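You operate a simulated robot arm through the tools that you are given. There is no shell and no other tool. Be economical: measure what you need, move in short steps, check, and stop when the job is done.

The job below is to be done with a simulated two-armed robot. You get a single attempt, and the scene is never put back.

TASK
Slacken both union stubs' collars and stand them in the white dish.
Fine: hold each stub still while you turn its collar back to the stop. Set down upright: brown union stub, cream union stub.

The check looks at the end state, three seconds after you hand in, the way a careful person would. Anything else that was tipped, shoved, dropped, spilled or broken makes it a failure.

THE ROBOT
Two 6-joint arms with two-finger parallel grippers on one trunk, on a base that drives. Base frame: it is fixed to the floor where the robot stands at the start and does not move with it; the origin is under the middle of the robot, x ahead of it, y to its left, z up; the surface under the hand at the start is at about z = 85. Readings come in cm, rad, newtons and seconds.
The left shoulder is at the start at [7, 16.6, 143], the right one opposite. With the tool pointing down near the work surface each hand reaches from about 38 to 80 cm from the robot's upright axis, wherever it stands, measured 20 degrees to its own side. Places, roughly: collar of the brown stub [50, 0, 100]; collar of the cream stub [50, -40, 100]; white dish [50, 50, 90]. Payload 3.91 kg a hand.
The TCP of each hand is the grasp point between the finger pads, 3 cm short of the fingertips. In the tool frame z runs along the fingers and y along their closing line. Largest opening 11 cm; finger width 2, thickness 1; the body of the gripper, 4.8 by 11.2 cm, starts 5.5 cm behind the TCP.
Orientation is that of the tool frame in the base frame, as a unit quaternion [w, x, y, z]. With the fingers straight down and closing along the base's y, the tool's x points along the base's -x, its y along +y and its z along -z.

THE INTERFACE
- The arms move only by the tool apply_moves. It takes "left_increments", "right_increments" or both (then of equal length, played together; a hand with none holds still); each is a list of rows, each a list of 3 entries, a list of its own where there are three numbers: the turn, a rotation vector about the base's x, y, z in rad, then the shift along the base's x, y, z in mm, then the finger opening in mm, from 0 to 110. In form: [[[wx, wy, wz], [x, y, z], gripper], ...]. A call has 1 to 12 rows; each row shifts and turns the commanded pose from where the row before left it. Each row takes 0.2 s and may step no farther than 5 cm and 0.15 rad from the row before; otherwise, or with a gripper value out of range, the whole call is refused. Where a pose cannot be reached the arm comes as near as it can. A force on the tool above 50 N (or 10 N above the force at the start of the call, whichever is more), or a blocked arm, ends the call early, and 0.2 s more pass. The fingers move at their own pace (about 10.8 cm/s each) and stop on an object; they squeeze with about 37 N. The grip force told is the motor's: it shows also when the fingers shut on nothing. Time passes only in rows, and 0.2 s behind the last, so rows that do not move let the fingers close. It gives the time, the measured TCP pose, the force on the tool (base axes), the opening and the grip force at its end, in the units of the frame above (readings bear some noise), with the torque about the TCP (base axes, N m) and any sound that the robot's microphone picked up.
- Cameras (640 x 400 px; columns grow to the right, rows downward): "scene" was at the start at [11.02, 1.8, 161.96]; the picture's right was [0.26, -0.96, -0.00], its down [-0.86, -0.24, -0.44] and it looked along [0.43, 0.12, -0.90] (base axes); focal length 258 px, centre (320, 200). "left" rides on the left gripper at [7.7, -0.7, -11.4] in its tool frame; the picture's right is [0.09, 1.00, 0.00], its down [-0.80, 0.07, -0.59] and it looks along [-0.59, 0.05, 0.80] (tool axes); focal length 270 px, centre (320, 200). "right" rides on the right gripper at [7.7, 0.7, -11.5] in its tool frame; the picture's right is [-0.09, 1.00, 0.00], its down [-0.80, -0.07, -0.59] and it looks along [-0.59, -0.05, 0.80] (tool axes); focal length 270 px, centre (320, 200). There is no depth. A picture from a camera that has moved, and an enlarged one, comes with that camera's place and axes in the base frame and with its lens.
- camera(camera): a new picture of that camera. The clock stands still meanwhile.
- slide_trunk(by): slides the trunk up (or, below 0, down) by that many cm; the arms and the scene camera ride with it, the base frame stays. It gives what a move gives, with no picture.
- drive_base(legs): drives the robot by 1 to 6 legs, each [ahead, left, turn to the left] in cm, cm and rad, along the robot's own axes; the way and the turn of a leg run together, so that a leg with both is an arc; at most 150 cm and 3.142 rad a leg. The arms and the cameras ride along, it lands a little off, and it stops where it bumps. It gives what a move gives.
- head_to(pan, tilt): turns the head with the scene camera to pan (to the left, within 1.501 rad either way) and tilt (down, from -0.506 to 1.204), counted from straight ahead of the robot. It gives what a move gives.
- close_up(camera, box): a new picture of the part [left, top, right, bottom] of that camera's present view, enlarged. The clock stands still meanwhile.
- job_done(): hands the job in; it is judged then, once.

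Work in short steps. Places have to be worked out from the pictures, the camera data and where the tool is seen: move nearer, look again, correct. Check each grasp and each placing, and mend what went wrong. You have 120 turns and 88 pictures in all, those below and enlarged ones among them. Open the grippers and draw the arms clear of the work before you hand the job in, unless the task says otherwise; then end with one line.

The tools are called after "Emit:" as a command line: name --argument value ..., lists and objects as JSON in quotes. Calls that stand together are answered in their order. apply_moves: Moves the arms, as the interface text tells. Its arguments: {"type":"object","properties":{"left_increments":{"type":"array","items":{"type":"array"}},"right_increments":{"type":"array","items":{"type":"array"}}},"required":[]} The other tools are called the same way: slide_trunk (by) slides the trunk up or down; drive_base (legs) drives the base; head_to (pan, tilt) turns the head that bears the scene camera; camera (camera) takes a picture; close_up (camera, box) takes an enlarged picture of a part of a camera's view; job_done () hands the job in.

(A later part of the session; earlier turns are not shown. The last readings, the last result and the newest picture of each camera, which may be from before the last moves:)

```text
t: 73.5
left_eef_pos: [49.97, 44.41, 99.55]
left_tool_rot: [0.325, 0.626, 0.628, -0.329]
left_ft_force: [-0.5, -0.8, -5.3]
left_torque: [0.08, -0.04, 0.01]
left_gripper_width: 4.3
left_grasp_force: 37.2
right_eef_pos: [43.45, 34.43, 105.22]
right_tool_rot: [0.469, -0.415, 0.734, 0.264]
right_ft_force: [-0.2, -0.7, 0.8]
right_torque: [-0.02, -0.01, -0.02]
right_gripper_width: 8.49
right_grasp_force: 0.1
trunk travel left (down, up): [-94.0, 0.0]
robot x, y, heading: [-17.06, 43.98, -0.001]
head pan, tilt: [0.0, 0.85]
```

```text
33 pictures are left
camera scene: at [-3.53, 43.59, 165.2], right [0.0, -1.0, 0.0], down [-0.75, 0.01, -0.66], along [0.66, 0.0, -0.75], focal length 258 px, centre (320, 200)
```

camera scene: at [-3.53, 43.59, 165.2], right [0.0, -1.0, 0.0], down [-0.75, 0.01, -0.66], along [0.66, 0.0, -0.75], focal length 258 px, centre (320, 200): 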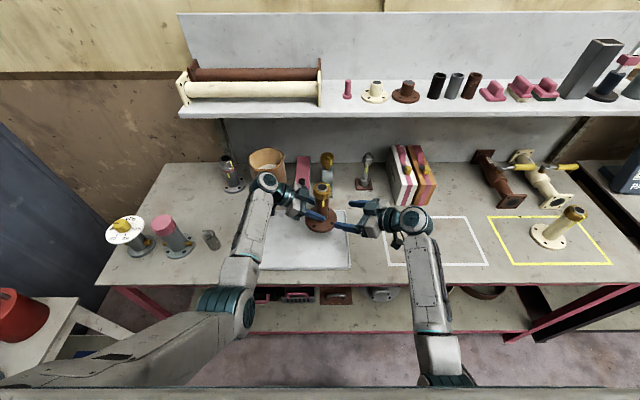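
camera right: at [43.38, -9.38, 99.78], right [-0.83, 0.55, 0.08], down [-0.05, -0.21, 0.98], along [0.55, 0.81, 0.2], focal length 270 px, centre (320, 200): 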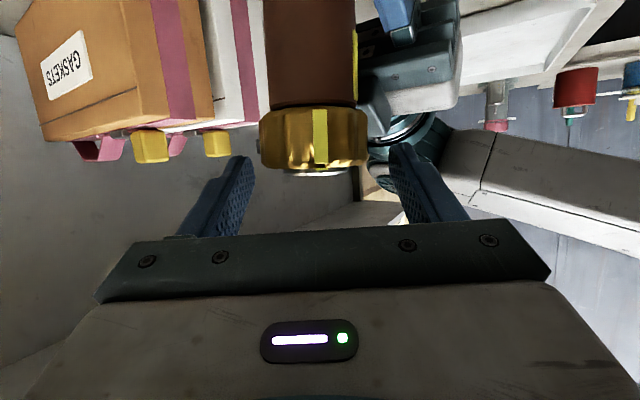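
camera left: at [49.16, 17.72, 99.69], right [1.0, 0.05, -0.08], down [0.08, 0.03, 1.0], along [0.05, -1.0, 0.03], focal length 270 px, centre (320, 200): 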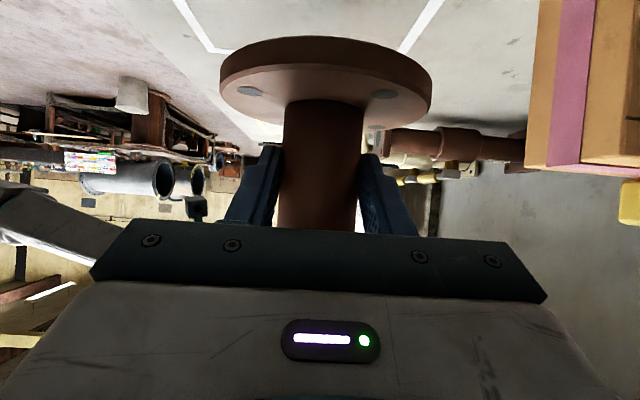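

The stub hovers over the dish at about (50, 44), inside its edges (x 35–60, y 34–73). I lower it 7.5 cm, then look.

Emit:
apply_moves --left_increments '[[[0, 0, 0], [0, 0, -20], 20], [[0, 0, 0], [0, 0, -20], 20], [[0, 0, 0], [0, 0, -15], 20], [[0, 0, 0], [0, 0, -10], 20], [[0, 0, 0], [0, 0, -7], 20], [[0, 0, 0], [0, 0, 0], 20]]'

Emit:
camera --camera "left"

```text
t: 74.9
left_eef_pos: [49.99, 44.74, 92.28]
left_tool_rot: [0.326, 0.625, 0.628, -0.33]
left_ft_force: [0.3, 0.4, -6.3]
left_torque: [0.09, 0.01, 0.01]
left_gripper_width: 4.3
left_grasp_force: 37.4
right_eef_pos: [43.25, 34.72, 105.28]
right_tool_rot: [0.468, -0.416, 0.734, 0.263]
right_ft_force: [1.2, 1.0, -0.2]
right_torque: [-0.01, 0.03, 0.04]
right_gripper_width: 8.48
right_grasp_force: 0.1
trunk travel left (down, up): [-94.0, 0.0]
robot x, y, heading: [-16.21, 44.01, -0.006]
head pan, tilt: [0.0, 0.85]
```

```text
32 pictures are left
camera left: at [49.3, 58.48, 92.48], right [1.0, 0.05, -0.08], down [0.08, 0.03, 1.0], along [0.05, -1.0, 0.03], focal length 270 px, centre (320, 200)
```

left: 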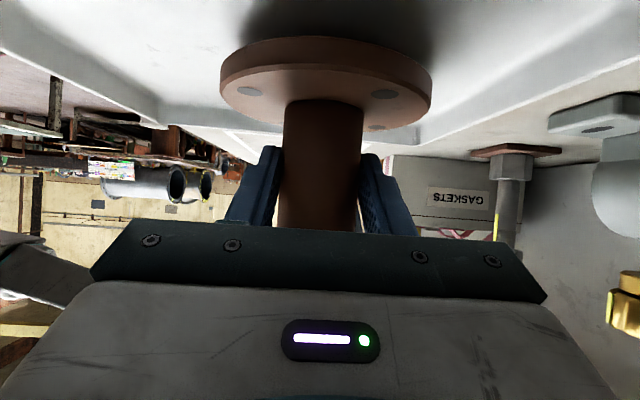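

Still in the air. I lower in small steps, watching the vertical force.

Emit:
apply_moves --left_increments '[[[0, 0, 0], [0, 0, -3], 20], [[0, 0, 0], [0, 0, -3], 20], [[0, 0, 0], [0, 0, -2], 20], [[0, 0, 0], [0, 0, 0], 20]]'

Emit:
apply_moves --left_increments '[[[0, 0, 0], [0, 0, -2], 20], [[0, 0, 0], [0, 0, -2], 20], [[0, 0, 0], [0, 0, 0], 20]]'

```text
t: 75.9
left_eef_pos: [50.01, 44.75, 91.55]
left_tool_rot: [0.325, 0.625, 0.629, -0.328]
left_ft_force: [-0.3, -0.5, -5.9]
left_torque: [0.1, -0.01, -0.01]
left_gripper_width: 4.26
left_grasp_force: 36.9
right_eef_pos: [43.28, 34.65, 105.27]
right_tool_rot: [0.468, -0.417, 0.733, 0.264]
right_ft_force: [-0.3, 0.5, -0.5]
right_torque: [0.02, -0.01, 0.0]
right_gripper_width: 8.49
right_grasp_force: 0.0
trunk travel left (down, up): [-94.0, 0.0]
robot x, y, heading: [-16.53, 43.78, -0.001]
head pan, tilt: [0.0, 0.85]
```

```text
t: 76.7
left_eef_pos: [49.9, 44.65, 91.17]
left_tool_rot: [0.326, 0.625, 0.628, -0.33]
left_ft_force: [0.0, -0.9, -6.1]
left_torque: [0.1, 0.0, -0.01]
left_gripper_width: 4.29
left_grasp_force: 37.0
right_eef_pos: [43.26, 34.64, 105.27]
right_tool_rot: [0.468, -0.417, 0.733, 0.264]
right_ft_force: [0.1, -0.1, -0.2]
right_torque: [-0.03, 0.02, 0.0]
right_gripper_width: 8.48
right_grasp_force: 0.1
trunk travel left (down, up): [-94.0, 0.0]
robot x, y, heading: [-16.35, 44.1, -0.002]
head pan, tilt: [0.0, 0.85]
```

Emit:
apply_moves --left_increments '[[[0, 0, 0], [0, 0, -2], 20], [[0, 0, 0], [0, 0, -2], 20], [[0, 0, 0], [0, 0, 0], 20]]'

Emit:
apply_moves --left_increments '[[[0, 0, 0], [0, 0, -2], 20], [[0, 0, 0], [0, 0, -1], 20], [[0, 0, 0], [0, 0, 0], 20]]'

Emit:
close_up --camera "left" --box '[160, 0, 480, 200]'

```text
t: 77.5
left_eef_pos: [49.83, 44.69, 90.94]
left_tool_rot: [0.327, 0.626, 0.627, -0.329]
left_ft_force: [1.5, -0.1, 6.1]
left_torque: [-0.72, -0.17, 0.04]
left_gripper_width: 4.28
left_grasp_force: 36.5
right_eef_pos: [43.13, 34.76, 105.36]
right_tool_rot: [0.469, -0.417, 0.733, 0.263]
right_ft_force: [0.8, -0.5, -0.3]
right_torque: [0.0, -0.02, 0.01]
right_gripper_width: 8.5
right_grasp_force: 0.1
trunk travel left (down, up): [-94.0, 0.0]
robot x, y, heading: [-16.27, 44.01, -0.005]
head pan, tilt: [0.0, 0.85]
```

```text
t: 78.3
left_eef_pos: [49.9, 44.7, 90.94]
left_tool_rot: [0.329, 0.626, 0.627, -0.328]
left_ft_force: [9.0, 4.0, 25.9]
left_torque: [-0.62, 0.07, 0.02]
left_gripper_width: 4.3
left_grasp_force: 36.9
right_eef_pos: [43.04, 34.85, 105.46]
right_tool_rot: [0.469, -0.418, 0.733, 0.262]
right_ft_force: [0.5, -0.3, -0.6]
right_torque: [-0.02, 0.0, 0.01]
right_gripper_width: 8.51
right_grasp_force: 0.1
trunk travel left (down, up): [-94.0, 0.0]
robot x, y, heading: [-16.38, 44.04, -0.007]
head pan, tilt: [0.0, 0.85]
```

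```text
2.00 times, centred on (320, 100) of left
camera zoom: at [49.17, 58.53, 91.0], right [1.0, 0.05, -0.07], down [0.07, 0.03, 1.0], along [0.05, -1.0, 0.03], focal length 541 px, centre (320, 400)
```

zoom: 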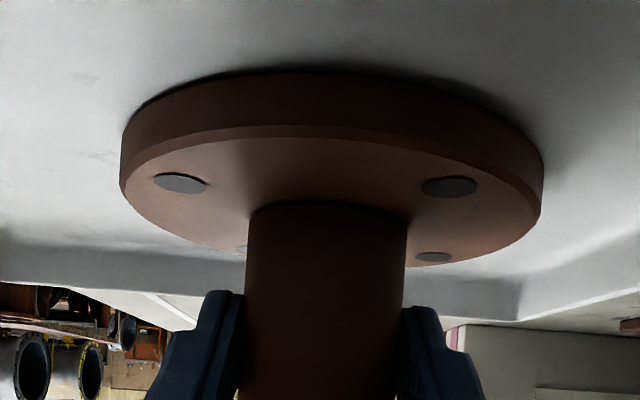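

The flange is seated on the dish floor. I relieve 2 mm, open, and back the hand out along its axis.

Emit:
apply_moves --left_increments '[[[0, 0, 0], [0, 0, 2], 20], [[0, 0, 0], [0, 0, 0], 45], [[0, 0, 0], [0, 0, 0], 60], [[0, 0, 0], [0, 0, 0], 110], [[0, 0, 0], [0, 0, 0], 110], [[0, 0, 0], [0, 12, 8.5], 110], [[0, 0, 0], [0, 16, 11], 110], [[0, 0, 0], [0, 16, 11], 110], [[0, 0, 0], [0, 16, 11], 110], [[0, 0, 0], [0, 16, 11], 110], [[0, 0, 0], [0, 16, 11], 110], [[0, 0, 0], [0, 0, 10], 110]]'

Emit:
close_up --camera "scene" --box '[220, 130, 440, 290]'

Emit:
camera --camera "left"

```text
t: 80.9
left_eef_pos: [49.73, 53.96, 98.04]
left_tool_rot: [0.326, 0.626, 0.627, -0.329]
left_ft_force: [-0.4, 0.2, 0.2]
left_torque: [0.03, 0.01, -0.03]
left_gripper_width: 11.0
left_grasp_force: 0.1
right_eef_pos: [43.3, 34.76, 105.34]
right_tool_rot: [0.469, -0.416, 0.734, 0.262]
right_ft_force: [0.8, 0.5, 0.6]
right_torque: [0.0, 0.01, -0.02]
right_gripper_width: 8.5
right_grasp_force: 0.1
trunk travel left (down, up): [-94.0, 0.0]
robot x, y, heading: [-16.29, 43.52, -0.003]
head pan, tilt: [0.0, 0.85]
```

```text
2.50 times, centred on (330, 210) of scene
camera zoom: at [-3.67, 44.09, 165.21], right [0.0, -1.0, 0.0], down [-0.75, 0.0, -0.66], along [0.66, 0.0, -0.75], focal length 646 px, centre (295, 175)
```

zoom: 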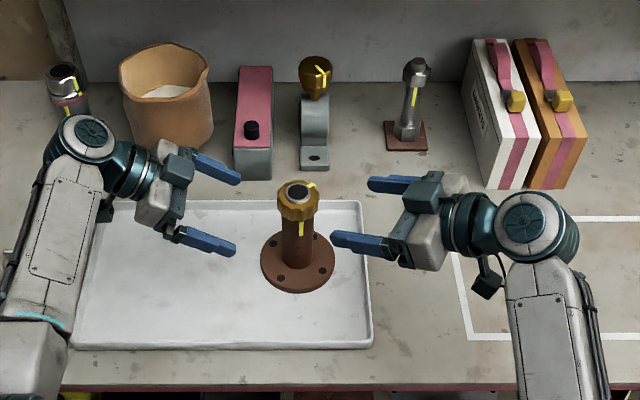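

```text
29 pictures are left
camera left: at [49.17, 67.78, 98.21], right [1.0, 0.05, -0.08], down [0.08, 0.03, 1.0], along [0.05, -1.0, 0.03], focal length 270 px, centre (320, 200)
```

left: 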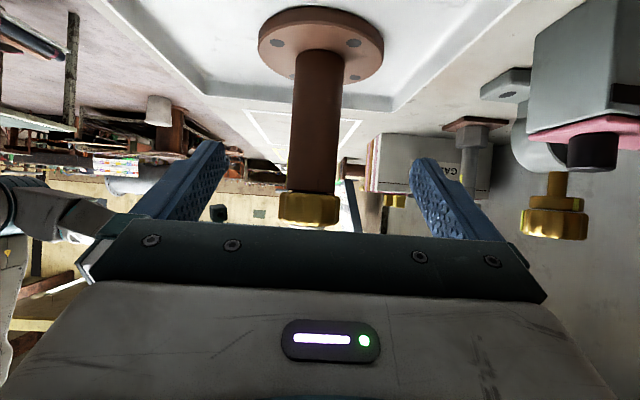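

The brown stub stands upright in the dish with its collar slack. Next is the cream stub, at about (47.8, −39.2). I back the base out so the hands clear everything, drive 83 cm to the right, and look.

Emit:
drive_base --legs '[[-22, 0, 0], [0, -42, 0], [0, -41, 0]]'

Emit:
camera --camera "scene"

```text
t: 86.9
left_eef_pos: [27.36, -29.1, 97.92]
left_tool_rot: [0.329, 0.622, 0.631, -0.327]
left_ft_force: [1.0, -0.4, 0.7]
left_torque: [0.01, 0.0, -0.05]
left_gripper_width: 10.97
left_grasp_force: 0.1
right_eef_pos: [20.93, -48.47, 105.26]
right_tool_rot: [0.467, -0.42, 0.731, 0.265]
right_ft_force: [-0.5, 0.7, 0.4]
right_torque: [0.01, 0.01, -0.01]
right_gripper_width: 8.51
right_grasp_force: 0.0
trunk travel left (down, up): [-94.0, 0.0]
robot x, y, heading: [-38.71, -40.28, 0.003]
head pan, tilt: [0.0, 0.85]
```

```text
28 pictures are left
camera scene: at [-26.03, -39.43, 165.21], right [0.01, -1.0, 0.0], down [-0.75, -0.01, -0.66], along [0.66, 0.0, -0.75], focal length 258 px, centre (320, 200)
```

scene: 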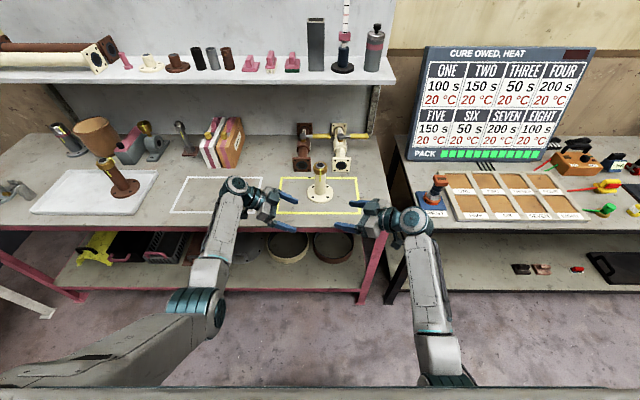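

The cream stub reads about (47.5, −39.1). I drive forward 18 cm to the same relative place that worked for the brown one; that puts the left hand at its stand-off.

Emit:
drive_base --legs '[[18.2, 0.5, 0]]'

Emit:
camera --camera "left"

Emit:
close_up --camera "scene" --box '[230, 150, 430, 275]'

```text
t: 88.4
left_eef_pos: [45.04, -28.6, 98.22]
left_tool_rot: [0.329, 0.622, 0.632, -0.325]
left_ft_force: [0.1, -1.0, 0.2]
left_torque: [0.0, 0.01, 0.03]
left_gripper_width: 11.0
left_grasp_force: 0.1
right_eef_pos: [38.74, -47.9, 105.39]
right_tool_rot: [0.468, -0.422, 0.73, 0.265]
right_ft_force: [0.9, 0.8, 0.2]
right_torque: [0.0, 0.0, -0.02]
right_gripper_width: 8.51
right_grasp_force: 0.1
trunk travel left (down, up): [-94.0, 0.0]
robot x, y, heading: [-20.53, -39.15, 0.009]
head pan, tilt: [0.0, 0.85]
```

```text
27 pictures are left
camera left: at [44.33, -14.74, 98.39], right [1.0, 0.06, -0.07], down [0.07, 0.03, 1.0], along [0.07, -1.0, 0.03], focal length 270 px, centre (320, 200)
```

left: 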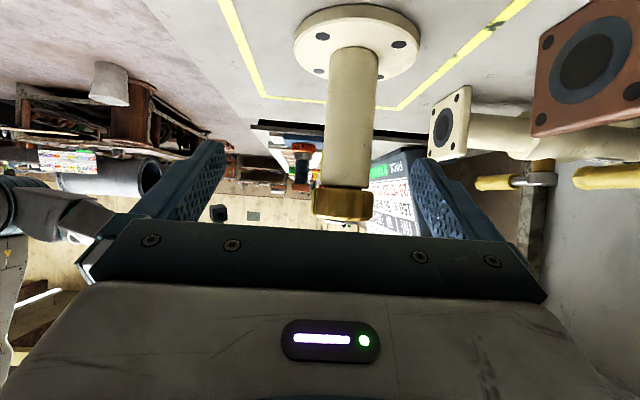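

```text
3.20 times, centred on (330, 212) of scene
camera zoom: at [-8.43, -39.03, 165.26], right [0.01, -1.0, 0.0], down [-0.75, -0.01, -0.66], along [0.66, 0.01, -0.75], focal length 827 px, centre (288, 160)
```

zoom: 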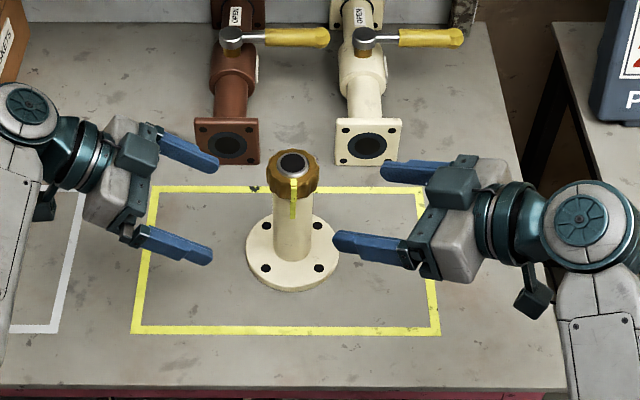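

The cream axis works out at about (48.0, −38.8), with the same heights. I shift the left hand 3 cm in x, then advance along its axis.

Emit:
apply_moves --left_increments '[[[0, 0, 0], [15, 0, 0], 110], [[0, 0, 0], [14.5, 0, 0], 110], [[0, 0, 0], [0, -14.6, -10.5], 110], [[0, 0, 0], [0, -14.6, -10.5], 110], [[0, 0, 0], [0, -14.6, -10.5], 110], [[0, 0, 0], [0, -14.6, -10.5], 110], [[0, 0, 0], [0, -14.6, -10.5], 110], [[0, 0, 0], [0, -14.6, -10.5], 110], [[0, 0, 0], [0, -14.6, -10.5], 110], [[0, 0, 0], [0, 0, 0], 110]]'

Emit:
camera --camera "left"

```text
t: 90.6
left_eef_pos: [48.3, -38.65, 90.62]
left_tool_rot: [0.329, 0.621, 0.632, -0.327]
left_ft_force: [-0.5, 0.0, -0.2]
left_torque: [0.0, 0.01, 0.01]
left_gripper_width: 11.01
left_grasp_force: 0.1
right_eef_pos: [39.03, -47.78, 105.27]
right_tool_rot: [0.467, -0.42, 0.731, 0.265]
right_ft_force: [0.2, 0.8, -0.1]
right_torque: [0.01, -0.01, 0.0]
right_gripper_width: 8.49
right_grasp_force: 0.2
trunk travel left (down, up): [-94.0, 0.0]
robot x, y, heading: [-20.45, -39.03, 0.009]
head pan, tilt: [0.0, 0.85]
```

```text
25 pictures are left
camera left: at [47.48, -24.94, 90.8], right [0.99, 0.06, -0.08], down [0.08, 0.03, 1.0], along [0.07, -1.0, 0.03], focal length 270 px, centre (320, 200)
```

left: 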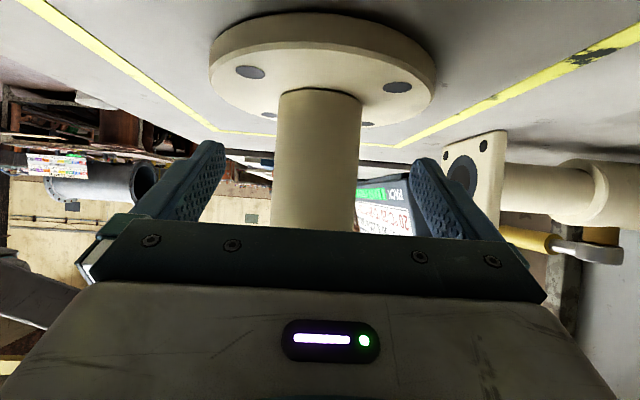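

The body is centred. I close the left hand, and move the right hand to its stand-off.

Emit:
apply_moves --left_increments '[[[0, 0, 0], [0, 0, 0], 80], [[0, 0, 0], [0, 0, 0], 55], [[0, 0, 0], [0, 0, 0], 20], [[0, 0, 0], [0, 0, 0], 20], [[0, 0, 0], [0, 0, 0], 20]]' --right_increments '[[[0, 0, 0], [10, 0, 0], 80], [[0, 0, 0], [10, 0, 0], 80], [[0, 0, 0], [10, 0, 0], 80], [[0, 0, 0], [9, 0, 0], 80], [[0, 0, 0], [0, 0, 0], 80]]'

Emit:
camera --camera "right"

```text
t: 91.8
left_eef_pos: [48.24, -38.79, 90.61]
left_tool_rot: [0.327, 0.622, 0.632, -0.327]
left_ft_force: [0.2, -1.1, -0.6]
left_torque: [-0.02, -0.22, -0.02]
left_gripper_width: 4.35
left_grasp_force: 37.4
right_eef_pos: [43.04, -47.89, 105.23]
right_tool_rot: [0.467, -0.421, 0.731, 0.266]
right_ft_force: [0.2, -0.1, -0.2]
right_torque: [0.02, 0.01, 0.0]
right_gripper_width: 7.99
right_grasp_force: 0.1
trunk travel left (down, up): [-94.0, 0.0]
robot x, y, heading: [-21.0, -38.93, 0.01]
head pan, tilt: [0.0, 0.85]
```

```text
24 pictures are left
camera right: at [35.44, -59.37, 103.1], right [-0.84, 0.53, 0.08], down [-0.04, -0.21, 0.98], along [0.54, 0.82, 0.2], focal length 270 px, centre (320, 200)
```

right: 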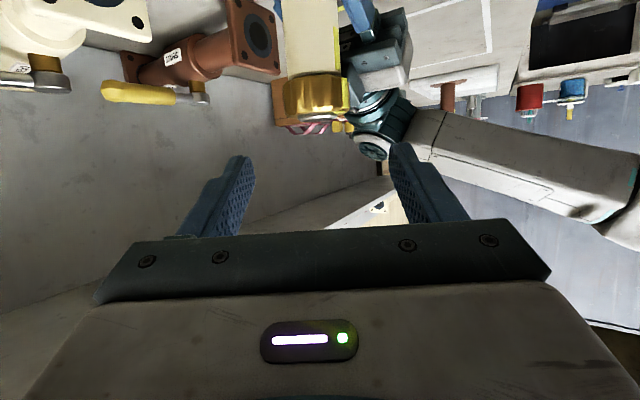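

The geometry matches the brown case, with the axis at (48.2, −39.0). I advance the right hand onto the collar and close.

Emit:
apply_moves --right_increments '[[[0, 0, 0], [7.4, 12.4, -7.2], 80], [[0, 0, 0], [7.4, 12.4, -7.2], 80], [[0, 0, 0], [7.4, 12.4, -7.2], 80], [[0, 0, 0], [7.4, 12.4, -7.2], 80], [[0, 0, 0], [7.4, 12.4, -7.2], 80], [[0, 0, 0], [7.4, 12.4, -7.2], 80], [[0, 0, 0], [0, 0, 0], 80], [[0, 0, 0], [0, 0, 0], 60], [[0, 0, 0], [0, 0, 0], 45], [[0, 0, 0], [0, 0, 0], 30], [[0, 0, 0], [0, 0, 0], 30]]'

Emit:
close_up --camera "scene" --box '[250, 160, 378, 240]'

```text
t: 94.2
left_eef_pos: [48.2, -38.78, 90.67]
left_tool_rot: [0.327, 0.623, 0.631, -0.327]
left_ft_force: [-17.8, 8.2, 7.6]
left_torque: [-0.67, -0.74, -0.1]
left_gripper_width: 4.36
left_grasp_force: 37.2
right_eef_pos: [47.36, -40.39, 100.96]
right_tool_rot: [0.468, -0.421, 0.73, 0.265]
right_ft_force: [17.9, -7.8, -0.3]
right_torque: [-0.12, -0.58, -0.32]
right_gripper_width: 5.26
right_grasp_force: 36.7
trunk travel left (down, up): [-94.0, 0.0]
robot x, y, heading: [-20.56, -39.14, 0.004]
head pan, tilt: [0.0, 0.85]
```

```text
5.00 times, centred on (314, 200) of scene
camera zoom: at [-7.97, -38.99, 165.21], right [0.01, -1.0, 0.0], down [-0.75, -0.01, -0.66], along [0.66, 0.01, -0.75], focal length 1292 px, centre (350, 200)
```

zoom: 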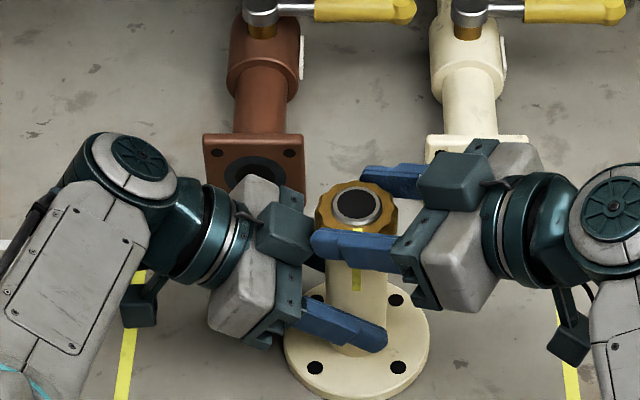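

Gripped: 5.26 cm, 37 N. I ease the side load and turn counter-clockwise five rows (41°).

Emit:
apply_moves --right_increments '[[[0, 0, 0], [2.3, -1, 0], 30], [[0, 0, 0.145], [2.1, -1.0, 0], 30], [[0, 0, 0.145], [2.2, -0.7, 0], 30], [[0, 0, 0.145], [2.0, -0.3, 0], 30], [[0, 0, 0.145], [2.1, 0, 0], 30], [[0, 0, 0.145], [2.1, 0.3, 0], 30], [[0, 0, 0], [0, 0, 0], 30]]'

Emit:
close_up --camera "scene" --box '[250, 160, 378, 240]'

```text
t: 95.8
left_eef_pos: [48.21, -38.78, 90.64]
left_tool_rot: [0.328, 0.622, 0.632, -0.327]
left_ft_force: [11.9, -4.1, -6.0]
left_torque: [-0.01, 0.1, 0.01]
left_gripper_width: 4.33
left_grasp_force: 36.8
right_eef_pos: [48.56, -40.66, 101.05]
right_tool_rot: [-0.342, 0.653, -0.533, -0.415]
right_ft_force: [-11.3, 4.4, 10.3]
right_torque: [0.65, 0.8, 0.15]
right_gripper_width: 5.29
right_grasp_force: 37.5
trunk travel left (down, up): [-94.0, 0.0]
robot x, y, heading: [-20.84, -39.88, 0.005]
head pan, tilt: [0.0, 0.85]
```

```text
5.00 times, centred on (314, 200) of scene
camera zoom: at [-7.94, -39.0, 165.21], right [0.01, -1.0, 0.0], down [-0.75, -0.01, -0.66], along [0.66, 0.01, -0.75], focal length 1292 px, centre (350, 200)
```

zoom: 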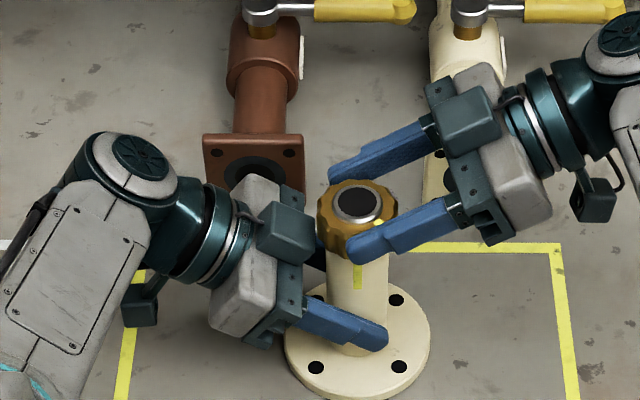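

The collar turned about 41° and the body stayed still. I open, orbit back and re-grip.

Emit:
apply_moves --right_increments '[[[0, 0, 0], [0, 0, 0], 60], [[0, 0, 0], [0, 0, 0], 80], [[0, 0, -0.145], [-2.2, -0.3, 0], 80], [[0, 0, -0.145], [-2.1, 0.0, 0], 80], [[0, 0, -0.145], [-2.1, 0.3, 0], 80], [[0, 0, -0.145], [-2.2, 0.7, 0], 80], [[0, 0, -0.145], [-2.1, 1.0, 0], 80], [[0, 0, 0], [0, 0, 0], 60], [[0, 0, 0], [0, 0, 0], 45], [[0, 0, 0], [0, 0, 0], 30], [[0, 0, 0], [0, 0, 0], 30]]'

```text
t: 98.2
left_eef_pos: [48.35, -38.72, 90.6]
left_tool_rot: [0.328, 0.622, 0.632, -0.327]
left_ft_force: [10.4, -1.8, -2.0]
left_torque: [0.03, 0.67, 0.14]
left_gripper_width: 4.36
left_grasp_force: 36.7
right_eef_pos: [47.61, -40.52, 100.96]
right_tool_rot: [0.467, -0.421, 0.731, 0.266]
right_ft_force: [-11.9, 2.5, 6.8]
right_torque: [0.43, 0.39, 0.19]
right_gripper_width: 5.32
right_grasp_force: 37.0
trunk travel left (down, up): [-94.0, 0.0]
robot x, y, heading: [-20.79, -39.07, 0.007]
head pan, tilt: [0.0, 0.85]
```

Emit:
apply_moves --right_increments '[[[0, 0, 0], [-1.5, 0.8, 0], 30], [[0, 0, 0.145], [2.1, -1.0, 0], 30], [[0, 0, 0.145], [2.0, -0.7, 0], 30], [[0, 0, 0.145], [1.9, -0.3, 0], 30], [[0, 0, 0.145], [1.9, 0, 0], 30], [[0, 0, 0.145], [1.9, 0.3, 0], 30], [[0, 0, 0], [0, 0, 0], 30]]'

Emit:
close_up --camera "scene" --box '[250, 160, 378, 240]'

```text
t: 99.8
left_eef_pos: [48.16, -38.76, 90.59]
left_tool_rot: [0.326, 0.623, 0.631, -0.327]
left_ft_force: [-17.0, 5.7, 2.4]
left_torque: [-0.03, -0.99, -0.16]
left_gripper_width: 4.35
left_grasp_force: 36.8
right_eef_pos: [48.58, -40.63, 101.01]
right_tool_rot: [-0.343, 0.653, -0.533, -0.414]
right_ft_force: [18.2, -6.8, 3.8]
right_torque: [-0.24, -0.48, -0.24]
right_gripper_width: 5.28
right_grasp_force: 37.3
trunk travel left (down, up): [-94.0, 0.0]
robot x, y, heading: [-20.66, -39.33, 0.007]
head pan, tilt: [0.0, 0.85]
```

```text
5.00 times, centred on (314, 200) of scene
camera zoom: at [-8.03, -39.03, 165.22], right [0.01, -1.0, 0.0], down [-0.75, -0.01, -0.66], along [0.66, 0.01, -0.75], focal length 1292 px, centre (350, 200)
```

zoom: 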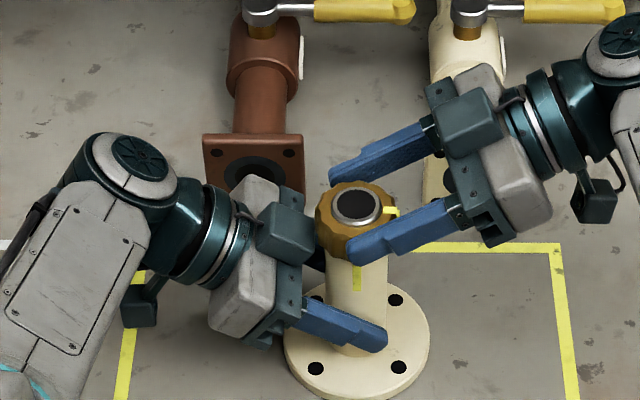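

The mark is at about 82° and the body has not turned. I do another orbit back and grip.

Emit:
apply_moves --right_increments '[[[0, 0, 0], [0, 0, 0], 60], [[0, 0, 0], [0, 0, 0], 80], [[0, 0, -0.145], [-2.0, -0.3, 0], 80], [[0, 0, -0.145], [-1.9, 0.0, 0], 80], [[0, 0, -0.145], [-1.9, 0.3, 0], 80], [[0, 0, -0.145], [-2.0, 0.7, 0], 80], [[0, 0, -0.145], [-2.1, 1.0, 0], 80], [[0, 0, 0], [0, 0, 0], 60], [[0, 0, 0], [0, 0, 0], 45], [[0, 0, 0], [0, 0, 0], 30], [[0, 0, 0], [0, 0, 0], 30]]'

Emit:
apply_moves --right_increments '[[[0, 0, 0.145], [2.2, -1.0, 0], 30], [[0, 0, 0.145], [2.1, -0.7, 0], 30], [[0, 0, 0.145], [2.1, -0.3, 0], 30], [[0, 0, 0.145], [2.1, 0, 0], 30], [[0, 0, 0], [0, 0, 0], 30]]'

Emit:
close_up --camera "scene" --box '[250, 160, 378, 240]'

```text
t: 102.2
left_eef_pos: [48.3, -38.78, 90.61]
left_tool_rot: [0.327, 0.622, 0.632, -0.327]
left_ft_force: [-12.7, 5.8, 4.5]
left_torque: [-0.22, -0.77, -0.03]
left_gripper_width: 4.36
left_grasp_force: 36.9
right_eef_pos: [47.51, -40.49, 101.0]
right_tool_rot: [0.468, -0.421, 0.73, 0.265]
right_ft_force: [11.4, -4.0, -0.1]
right_torque: [0.2, -0.53, -0.16]
right_gripper_width: 5.29
right_grasp_force: 37.0
trunk travel left (down, up): [-94.0, 0.0]
robot x, y, heading: [-20.7, -39.17, 0.003]
head pan, tilt: [0.0, 0.85]
```

```text
t: 103.4
left_eef_pos: [48.25, -38.73, 90.68]
left_tool_rot: [0.328, 0.622, 0.632, -0.326]
left_ft_force: [-2.4, 11.3, -0.8]
left_torque: [-0.1, -0.79, -0.11]
left_gripper_width: 4.36
left_grasp_force: 36.9
right_eef_pos: [48.33, -40.68, 100.83]
right_tool_rot: [-0.371, 0.613, -0.579, -0.388]
right_ft_force: [4.5, -10.6, 5.5]
right_torque: [-0.39, 0.22, -0.06]
right_gripper_width: 5.28
right_grasp_force: 36.9
trunk travel left (down, up): [-94.0, 0.0]
robot x, y, heading: [-20.47, -39.24, 0.011]
head pan, tilt: [0.0, 0.85]
```

```text
5.00 times, centred on (314, 200) of scene
camera zoom: at [-7.94, -39.01, 165.21], right [0.01, -1.0, 0.0], down [-0.75, -0.01, -0.66], along [0.66, 0.01, -0.75], focal length 1292 px, centre (350, 200)
```

zoom: 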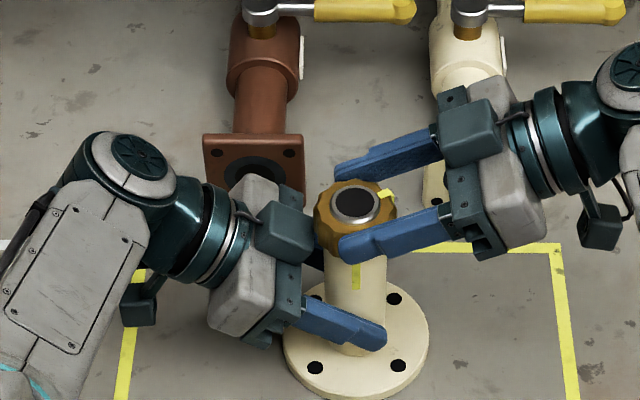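

The mark is at about 115° and the body is still unmoved with low torque. I finish this stroke with one more row, then check.

Emit:
apply_moves --right_increments '[[[0, 0, 0.145], [2.0, 0.3, 0], 30], [[0, 0, 0], [0, 0, 0], 30]]'

Emit:
apply_moves --right_increments '[[[0, 0, 0], [0, 0, 0], 60], [[0, 0, 0], [0, 0, 0], 80], [[0, 0, -0.145], [-2.0, -0.3, 0], 80], [[0, 0, -0.145], [-2.1, 0.0, 0], 80], [[0, 0, -0.145], [-2.1, 0.3, 0], 80], [[0, 0, -0.145], [-2.1, 0.7, 0], 80], [[0, 0, -0.145], [-2.1, 1.0, 0], 80], [[0, 0, 0], [0, 0, 0], 60], [[0, 0, 0], [0, 0, 0], 45], [[0, 0, 0], [0, 0, 0], 30], [[0, 0, 0], [0, 0, 0], 30]]'

Emit:
close_up --camera "scene" --box '[250, 160, 378, 240]'

```text
t: 104.0
left_eef_pos: [48.1, -38.8, 90.64]
left_tool_rot: [0.328, 0.622, 0.631, -0.328]
left_ft_force: [-8.0, 3.1, -0.2]
left_torque: [0.16, -0.71, -0.08]
left_gripper_width: 4.38
left_grasp_force: 37.1
right_eef_pos: [48.54, -40.61, 100.96]
right_tool_rot: [-0.342, 0.653, -0.534, -0.414]
right_ft_force: [9.4, -2.3, -0.2]
right_torque: [-0.03, -0.24, -0.14]
right_gripper_width: 5.27
right_grasp_force: 37.2
trunk travel left (down, up): [-94.0, 0.0]
robot x, y, heading: [-21.03, -39.35, 0.008]
head pan, tilt: [0.0, 0.85]
```

```text
t: 106.4
left_eef_pos: [48.24, -38.6, 90.63]
left_tool_rot: [0.327, 0.622, 0.632, -0.327]
left_ft_force: [3.7, 1.0, 0.0]
left_torque: [-0.06, 0.05, 0.1]
left_gripper_width: 4.32
left_grasp_force: 37.2
right_eef_pos: [47.37, -40.36, 101.09]
right_tool_rot: [0.466, -0.421, 0.731, 0.266]
right_ft_force: [-5.8, -0.5, 4.8]
right_torque: [0.39, 0.43, 0.1]
right_gripper_width: 5.33
right_grasp_force: 36.7
trunk travel left (down, up): [-94.0, 0.0]
robot x, y, heading: [-20.35, -39.29, 0.012]
head pan, tilt: [0.0, 0.85]
```

```text
5.00 times, centred on (314, 200) of scene
camera zoom: at [-7.98, -38.98, 165.21], right [0.01, -1.0, 0.0], down [-0.75, -0.01, -0.66], along [0.66, 0.01, -0.75], focal length 1292 px, centre (350, 200)
```

zoom: 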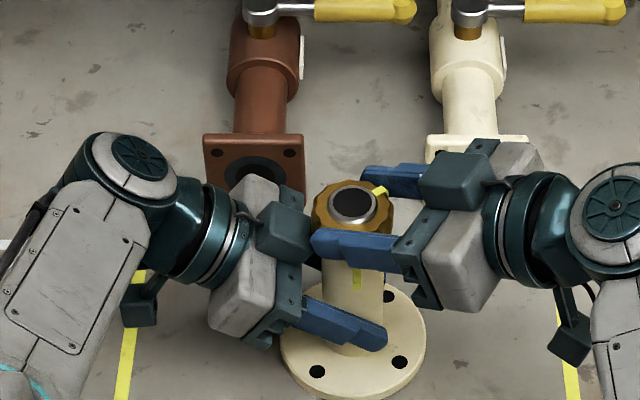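

The mark is at about 123°, and the flange may have begun to follow. I turn again four rows to see whether collar and body move together.

Emit:
apply_moves --right_increments '[[[0, 0, 0.145], [2.1, -1.0, 0], 30], [[0, 0, 0.145], [2.0, -0.7, 0], 30], [[0, 0, 0.145], [1.9, -0.3, 0], 30], [[0, 0, 0], [0, 0, 0], 30]]'

Emit:
close_up --camera "scene" --box '[250, 160, 378, 240]'

```text
t: 107.4
left_eef_pos: [48.24, -38.82, 90.51]
left_tool_rot: [0.328, 0.622, 0.631, -0.327]
left_ft_force: [-5.4, 1.8, 4.0]
left_torque: [-0.12, -0.75, 0.38]
left_gripper_width: 4.31
left_grasp_force: 37.0
right_eef_pos: [48.06, -40.73, 100.92]
right_tool_rot: [0.399, -0.569, 0.623, 0.36]
right_ft_force: [8.3, -1.8, 0.7]
right_torque: [0.27, -0.03, -0.62]
right_gripper_width: 5.29
right_grasp_force: 36.8
trunk travel left (down, up): [-94.0, 0.0]
robot x, y, heading: [-20.96, -39.37, 0.009]
head pan, tilt: [0.0, 0.85]
```

```text
5.00 times, centred on (314, 200) of scene
camera zoom: at [-7.93, -39.01, 165.21], right [0.01, -1.0, 0.0], down [-0.75, -0.01, -0.66], along [0.66, 0.01, -0.75], focal length 1292 px, centre (350, 200)
```

zoom: 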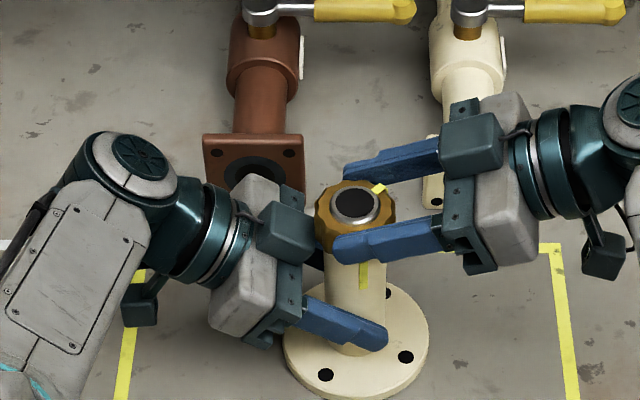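

The torque rose to about 0.6 N m and the body followed, so the cream collar is at its stop. I release the right hand, back it straight out and swing it clear.

Emit:
apply_moves --right_increments '[[[0, 0, 0], [0, 0, 0], 60], [[0, 0, 0], [0, 0, 0], 85], [[0, 0, 0], [-1, -16, 7.5], 85], [[0, 0, 0], [-1, -16, 7.5], 85], [[0, 0, 0], [-1, -16, 7.5], 85], [[0, 0, 0], [-1, -16, 7.5], 85], [[0, 0, -0.145], [-20, 0, 5], 85], [[0, 0, -0.145], [-20, 0, 5], 85], [[0, 0, -0.145], [-20, 0, 0], 85], [[0, 0, 0], [-20, 0, 0], 85], [[0, 0, 0], [-20, 0, 0], 85]]'

Emit:
apply_moves --left_increments '[[[0, 0, 0], [0, 0, 10], 20], [[0, 0, 0], [0, 0, 15], 20], [[0, 0, 0], [0, 0, 20], 20], [[0, 0, 0], [0, 0, 20], 20], [[0, 0, 0], [0, 0, 20], 20], [[0, 0, 0], [0, 0, 15], 20], [[0, 0, 0], [0, 0, 0], 20]]'

Emit:
camera --camera "scene"

Emit:
camera --camera "left"

```text
t: 109.8
left_eef_pos: [48.3, -38.68, 90.69]
left_tool_rot: [0.328, 0.622, 0.632, -0.327]
left_ft_force: [-3.8, 0.0, 2.5]
left_torque: [0.47, 0.13, 0.18]
left_gripper_width: 4.31
left_grasp_force: 37.3
right_eef_pos: [37.54, -47.17, 104.92]
right_tool_rot: [0.468, -0.42, 0.731, 0.265]
right_ft_force: [-0.1, -0.7, -0.3]
right_torque: [0.0, 0.0, -0.02]
right_gripper_width: 8.51
right_grasp_force: 0.1
trunk travel left (down, up): [-94.0, 0.0]
robot x, y, heading: [-20.7, -39.24, 0.006]
head pan, tilt: [0.0, 0.85]
```

```text
t: 111.4
left_eef_pos: [48.37, -38.81, 100.57]
left_tool_rot: [0.327, 0.622, 0.632, -0.327]
left_ft_force: [0.3, 0.0, -6.0]
left_torque: [-0.01, 0.02, 0.01]
left_gripper_width: 4.3
left_grasp_force: 37.0
right_eef_pos: [37.75, -47.12, 104.78]
right_tool_rot: [0.466, -0.422, 0.731, 0.267]
right_ft_force: [0.1, 0.7, -0.4]
right_torque: [0.01, -0.01, 0.01]
right_gripper_width: 8.48
right_grasp_force: 0.0
trunk travel left (down, up): [-94.0, 0.0]
robot x, y, heading: [-20.56, -39.29, 0.009]
head pan, tilt: [0.0, 0.85]
```

```text
17 pictures are left
camera scene: at [-7.78, -38.98, 165.19], right [0.01, -1.0, 0.0], down [-0.75, -0.01, -0.66], along [0.66, 0.01, -0.75], focal length 258 px, centre (320, 200)
```

scene: 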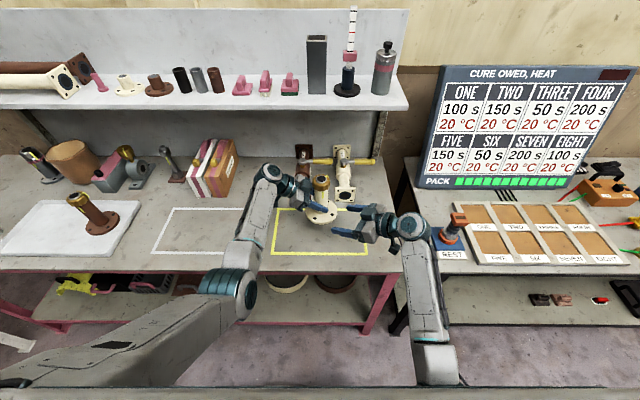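

```text
16 pictures are left
camera left: at [47.61, -24.99, 100.69], right [0.99, 0.06, -0.08], down [0.08, 0.03, 1.0], along [0.07, -1.0, 0.03], focal length 270 px, centre (320, 200)
```

left: 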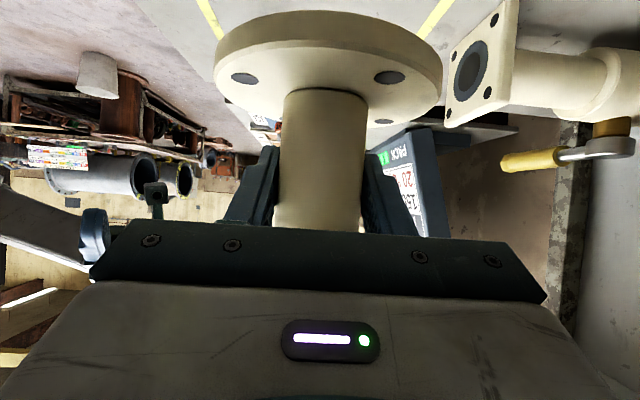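

The cream stub is held upright. I spin the left hand 45° about the stub axis so its wrist sits nearer the robot, clear of the gauges left of the dish.

Emit:
apply_moves --left_increments '[[[0, 0, 0.131], [0, 0, 0], 20], [[0, 0, 0.131], [0, 0, 0], 20], [[0, 0, 0.131], [0, 0, 0], 20], [[0, 0, 0.131], [0, 0, 0], 20], [[0, 0, 0.131], [0, 0, 0], 20], [[0, 0, 0.13], [0, 0, 0], 20], [[0, 0, 0], [0, 0, 0], 20]]'

Emit:
drive_base --legs '[[-22, 0, -0.008], [0, 49, 0], [0, 48, 0]]'

Emit:
camera --camera "scene"

```text
t: 113.0
left_eef_pos: [49.11, -37.03, 100.77]
left_tool_rot: [0.429, 0.334, 0.823, -0.162]
left_ft_force: [0.5, 0.4, -5.9]
left_torque: [0.01, 0.02, -0.01]
left_gripper_width: 4.33
left_grasp_force: 37.2
right_eef_pos: [37.73, -47.04, 104.9]
right_tool_rot: [0.466, -0.421, 0.731, 0.266]
right_ft_force: [-0.1, -0.2, 0.9]
right_torque: [0.01, 0.01, -0.01]
right_gripper_width: 8.49
right_grasp_force: 0.1
trunk travel left (down, up): [-94.0, 0.0]
robot x, y, heading: [-20.75, -39.71, 0.003]
head pan, tilt: [0.0, 0.85]
```

```text
t: 119.6
left_eef_pos: [26.59, 58.24, 99.99]
left_tool_rot: [0.423, 0.339, 0.824, -0.167]
left_ft_force: [-0.7, -0.4, -5.3]
left_torque: [0.01, 0.04, -0.01]
left_gripper_width: 4.29
left_grasp_force: 36.2
right_eef_pos: [15.81, 48.47, 104.79]
right_tool_rot: [0.468, -0.417, 0.733, 0.264]
right_ft_force: [-1.2, 0.0, 0.6]
right_torque: [0.0, 0.02, 0.02]
right_gripper_width: 8.49
right_grasp_force: 0.1
trunk travel left (down, up): [-94.0, 0.0]
robot x, y, heading: [-42.17, 56.96, -0.001]
head pan, tilt: [0.0, 0.85]
```

```text
15 pictures are left
camera scene: at [-29.74, 56.81, 165.2], right [0.0, -1.0, 0.0], down [-0.75, 0.0, -0.66], along [0.66, 0.0, -0.75], focal length 258 px, centre (320, 200)
```

scene: 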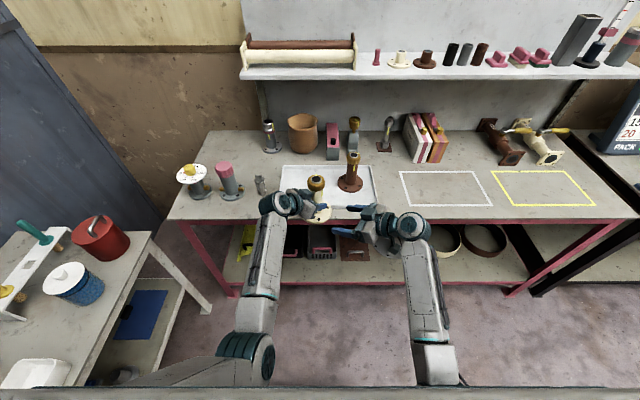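

The dish spans x 35–60, y 34–73; brown is at (50, 45) and cream is now at y≈58. I draw the right hand back a little, trim the 1.4° lean, and drive forward 21 cm.

Emit:
apply_moves --left_increments '[[[-0.01, 0, 0], [0, 0, 0], 20], [[-0.012, 0, 0], [0, 0, 3], 20], [[0, 0, 0], [0, 0, 3], 20]]' --right_increments '[[[0, 0, 0], [-10, -15, 0], 85], [[0, 0, 0], [-10, -15, 0], 85], [[0, 0, 0], [-10, -15, 0], 85]]'

Emit:
drive_base --legs '[[21, 0, 0]]'

Emit:
close_up --camera "scene" --box '[180, 120, 420, 270]'

Emit:
camera --camera "left"

```text
t: 120.4
left_eef_pos: [26.65, 58.42, 100.5]
left_tool_rot: [0.426, 0.334, 0.822, -0.176]
left_ft_force: [0.6, -0.5, -5.5]
left_torque: [0.04, 0.01, 0.04]
left_gripper_width: 4.32
left_grasp_force: 37.0
right_eef_pos: [12.64, 43.96, 104.82]
right_tool_rot: [0.468, -0.417, 0.733, 0.264]
right_ft_force: [-0.9, 0.6, 0.7]
right_torque: [0.02, 0.01, -0.04]
right_gripper_width: 8.48
right_grasp_force: 0.0
trunk travel left (down, up): [-94.0, 0.0]
robot x, y, heading: [-42.56, 56.88, -0.001]
head pan, tilt: [0.0, 0.85]
```

```text
t: 122.1
left_eef_pos: [47.43, 57.8, 100.72]
left_tool_rot: [0.428, 0.335, 0.821, -0.175]
left_ft_force: [-0.5, -0.1, -4.9]
left_torque: [0.02, -0.01, 0.0]
left_gripper_width: 4.33
left_grasp_force: 37.1
right_eef_pos: [33.14, 43.6, 105.03]
right_tool_rot: [0.47, -0.416, 0.733, 0.262]
right_ft_force: [-0.3, -0.3, -0.1]
right_torque: [0.02, -0.03, -0.03]
right_gripper_width: 8.5
right_grasp_force: 0.1
trunk travel left (down, up): [-94.0, 0.0]
robot x, y, heading: [-21.73, 56.58, -0.005]
head pan, tilt: [0.0, 0.85]
```

```text
2.67 times, centred on (300, 195) of scene
camera zoom: at [-9.32, 56.84, 165.24], right [-0.01, -1.0, 0.0], down [-0.75, 0.01, -0.66], along [0.66, 0.0, -0.75], focal length 689 px, centre (373, 213)
```

zoom: 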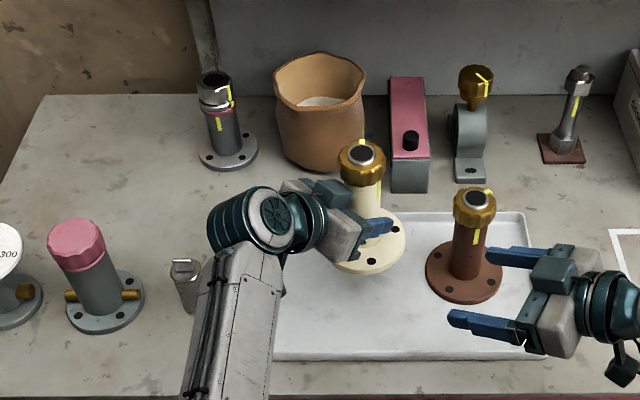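

```text
13 pictures are left
camera left: at [37.13, 67.07, 100.97], right [0.66, 0.74, -0.07], down [0.03, 0.07, 1.0], along [0.75, -0.66, 0.03], focal length 270 px, centre (320, 200)
```

left: 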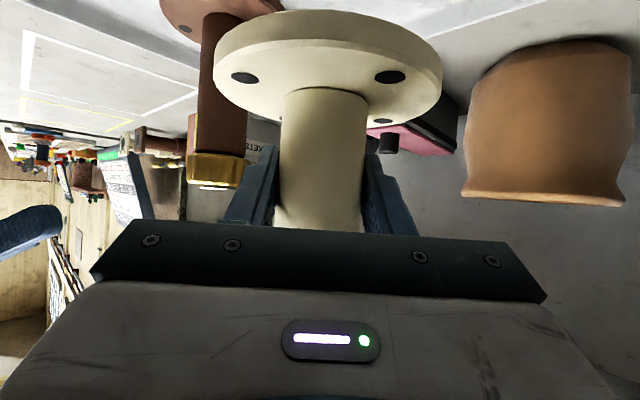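

The cream stub hovers at (47.4, 57.8), upright and 13 cm from the brown one. I lower it 7.8 cm, then in small steps.

Emit:
apply_moves --left_increments '[[[0, 0, 0], [0, 3, -20], 20], [[0, 0, 0], [0, 3, -20], 20], [[0, 0, 0], [0, 0, -20], 20], [[0, 0, 0], [0, 0, -12], 20], [[0, 0, 0], [0, 0, -6], 20], [[0, 0, 0], [0, 0, 0], 20]]'

Emit:
apply_moves --left_increments '[[[0, 0, 0], [0, 0, -2], 20], [[0, 0, 0], [0, 0, -2], 20], [[0, 0, 0], [0, 0, -2], 20], [[0, 0, 0], [0, 0, 0], 20]]'

Emit:
apply_moves --left_increments '[[[0, 0, 0], [0, 0, -2], 20], [[0, 0, 0], [0, 0, -2], 20], [[0, 0, 0], [0, 0, 0], 20]]'

```text
t: 123.5
left_eef_pos: [47.62, 58.57, 92.82]
left_tool_rot: [0.426, 0.335, 0.821, -0.176]
left_ft_force: [0.5, 0.7, -6.4]
left_torque: [0.02, 0.04, 0.02]
left_gripper_width: 4.33
left_grasp_force: 36.8
right_eef_pos: [33.49, 43.64, 104.84]
right_tool_rot: [0.468, -0.416, 0.734, 0.264]
right_ft_force: [0.0, 0.2, 0.5]
right_torque: [-0.02, 0.0, -0.03]
right_gripper_width: 8.51
right_grasp_force: 0.0
trunk travel left (down, up): [-94.0, 0.0]
robot x, y, heading: [-21.9, 56.93, -0.007]
head pan, tilt: [0.0, 0.85]
```

```text
t: 124.5
left_eef_pos: [47.65, 58.51, 92.19]
left_tool_rot: [0.426, 0.336, 0.821, -0.177]
left_ft_force: [0.1, 0.7, -6.3]
left_torque: [0.03, 0.0, -0.01]
left_gripper_width: 4.31
left_grasp_force: 37.0
right_eef_pos: [33.5, 43.65, 104.89]
right_tool_rot: [0.469, -0.415, 0.734, 0.262]
right_ft_force: [-0.1, -0.1, 0.1]
right_torque: [-0.01, 0.01, 0.0]
right_gripper_width: 8.49
right_grasp_force: 0.1
trunk travel left (down, up): [-94.0, 0.0]
robot x, y, heading: [-21.99, 56.41, -0.006]
head pan, tilt: [0.0, 0.85]
```

```text
t: 125.3
left_eef_pos: [47.63, 58.46, 91.82]
left_tool_rot: [0.427, 0.335, 0.821, -0.176]
left_ft_force: [0.4, 0.5, -5.4]
left_torque: [0.03, 0.02, 0.01]
left_gripper_width: 4.3
left_grasp_force: 37.5
right_eef_pos: [33.29, 43.76, 104.8]
right_tool_rot: [0.468, -0.415, 0.735, 0.262]
right_ft_force: [-0.2, 0.4, -0.2]
right_torque: [-0.01, 0.02, 0.04]
right_gripper_width: 8.5
right_grasp_force: 0.1
trunk travel left (down, up): [-94.0, 0.0]
robot x, y, heading: [-21.57, 56.73, -0.007]
head pan, tilt: [0.0, 0.85]
```

Not yet touching, so I keep lowering in 2 mm steps.

Emit:
apply_moves --left_increments '[[[0, 0, 0], [0, 0, -2], 20], [[0, 0, 0], [0, 0, -2], 20], [[0, 0, 0], [0, 0, 0], 20]]'

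Emit:
apply_moves --left_increments '[[[0, 0, 0], [0, 0, -2], 20], [[0, 0, 0], [0, 0, 0], 20]]'

```text
t: 126.1
left_eef_pos: [47.6, 58.64, 91.41]
left_tool_rot: [0.427, 0.336, 0.821, -0.177]
left_ft_force: [0.1, 0.5, -6.2]
left_torque: [0.0, 0.04, 0.01]
left_gripper_width: 4.3
left_grasp_force: 37.4
right_eef_pos: [33.46, 43.58, 104.86]
right_tool_rot: [0.469, -0.416, 0.734, 0.263]
right_ft_force: [0.0, -0.6, -0.3]
right_torque: [0.01, 0.0, 0.02]
right_gripper_width: 8.48
right_grasp_force: 0.0
trunk travel left (down, up): [-94.0, 0.0]
robot x, y, heading: [-21.7, 56.66, -0.007]
head pan, tilt: [0.0, 0.85]
```

```text
t: 126.7
left_eef_pos: [47.74, 58.57, 91.21]
left_tool_rot: [0.427, 0.337, 0.82, -0.178]
left_ft_force: [-0.1, -0.3, -6.1]
left_torque: [0.01, 0.01, -0.03]
left_gripper_width: 4.32
left_grasp_force: 36.8
right_eef_pos: [33.32, 43.72, 104.82]
right_tool_rot: [0.469, -0.415, 0.734, 0.263]
right_ft_force: [-0.2, 0.2, 0.0]
right_torque: [-0.02, -0.01, 0.01]
right_gripper_width: 8.49
right_grasp_force: 0.1
trunk travel left (down, up): [-94.0, 0.0]
robot x, y, heading: [-21.98, 56.64, -0.008]
head pan, tilt: [0.0, 0.85]
```

Emit:
apply_moves --left_increments '[[[0, 0, 0], [0, 0, -2], 20], [[0, 0, 0], [0, 0, -1.5], 20], [[0, 0, 0], [0, 0, 0], 20]]'

Emit:
close_up --camera "left" --box '[160, 0, 480, 200]'

```text
t: 127.5
left_eef_pos: [47.46, 58.56, 91.2]
left_tool_rot: [0.428, 0.336, 0.82, -0.177]
left_ft_force: [3.0, 0.1, 7.1]
left_torque: [0.47, 0.43, -0.06]
left_gripper_width: 4.32
left_grasp_force: 36.7
right_eef_pos: [33.27, 43.65, 104.92]
right_tool_rot: [0.468, -0.417, 0.733, 0.263]
right_ft_force: [0.5, -0.9, 0.6]
right_torque: [0.0, 0.0, 0.01]
right_gripper_width: 8.51
right_grasp_force: 0.1
trunk travel left (down, up): [-94.0, 0.0]
robot x, y, heading: [-21.76, 56.7, -0.006]
head pan, tilt: [0.0, 0.85]
```

```text
2.00 times, centred on (320, 100) of left
camera zoom: at [37.4, 67.72, 91.29], right [0.66, 0.74, -0.07], down [0.03, 0.07, 1.0], along [0.75, -0.66, 0.03], focal length 541 px, centre (320, 400)
```

zoom: 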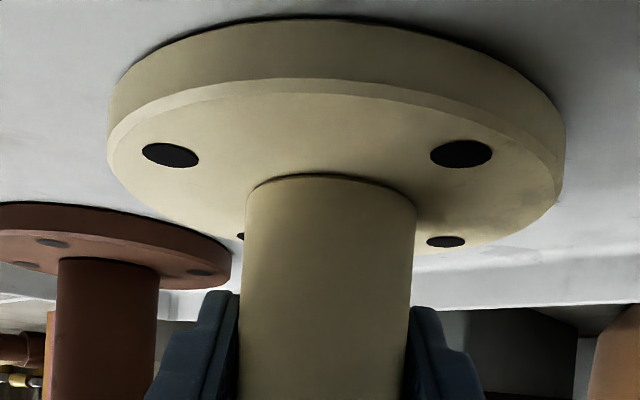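

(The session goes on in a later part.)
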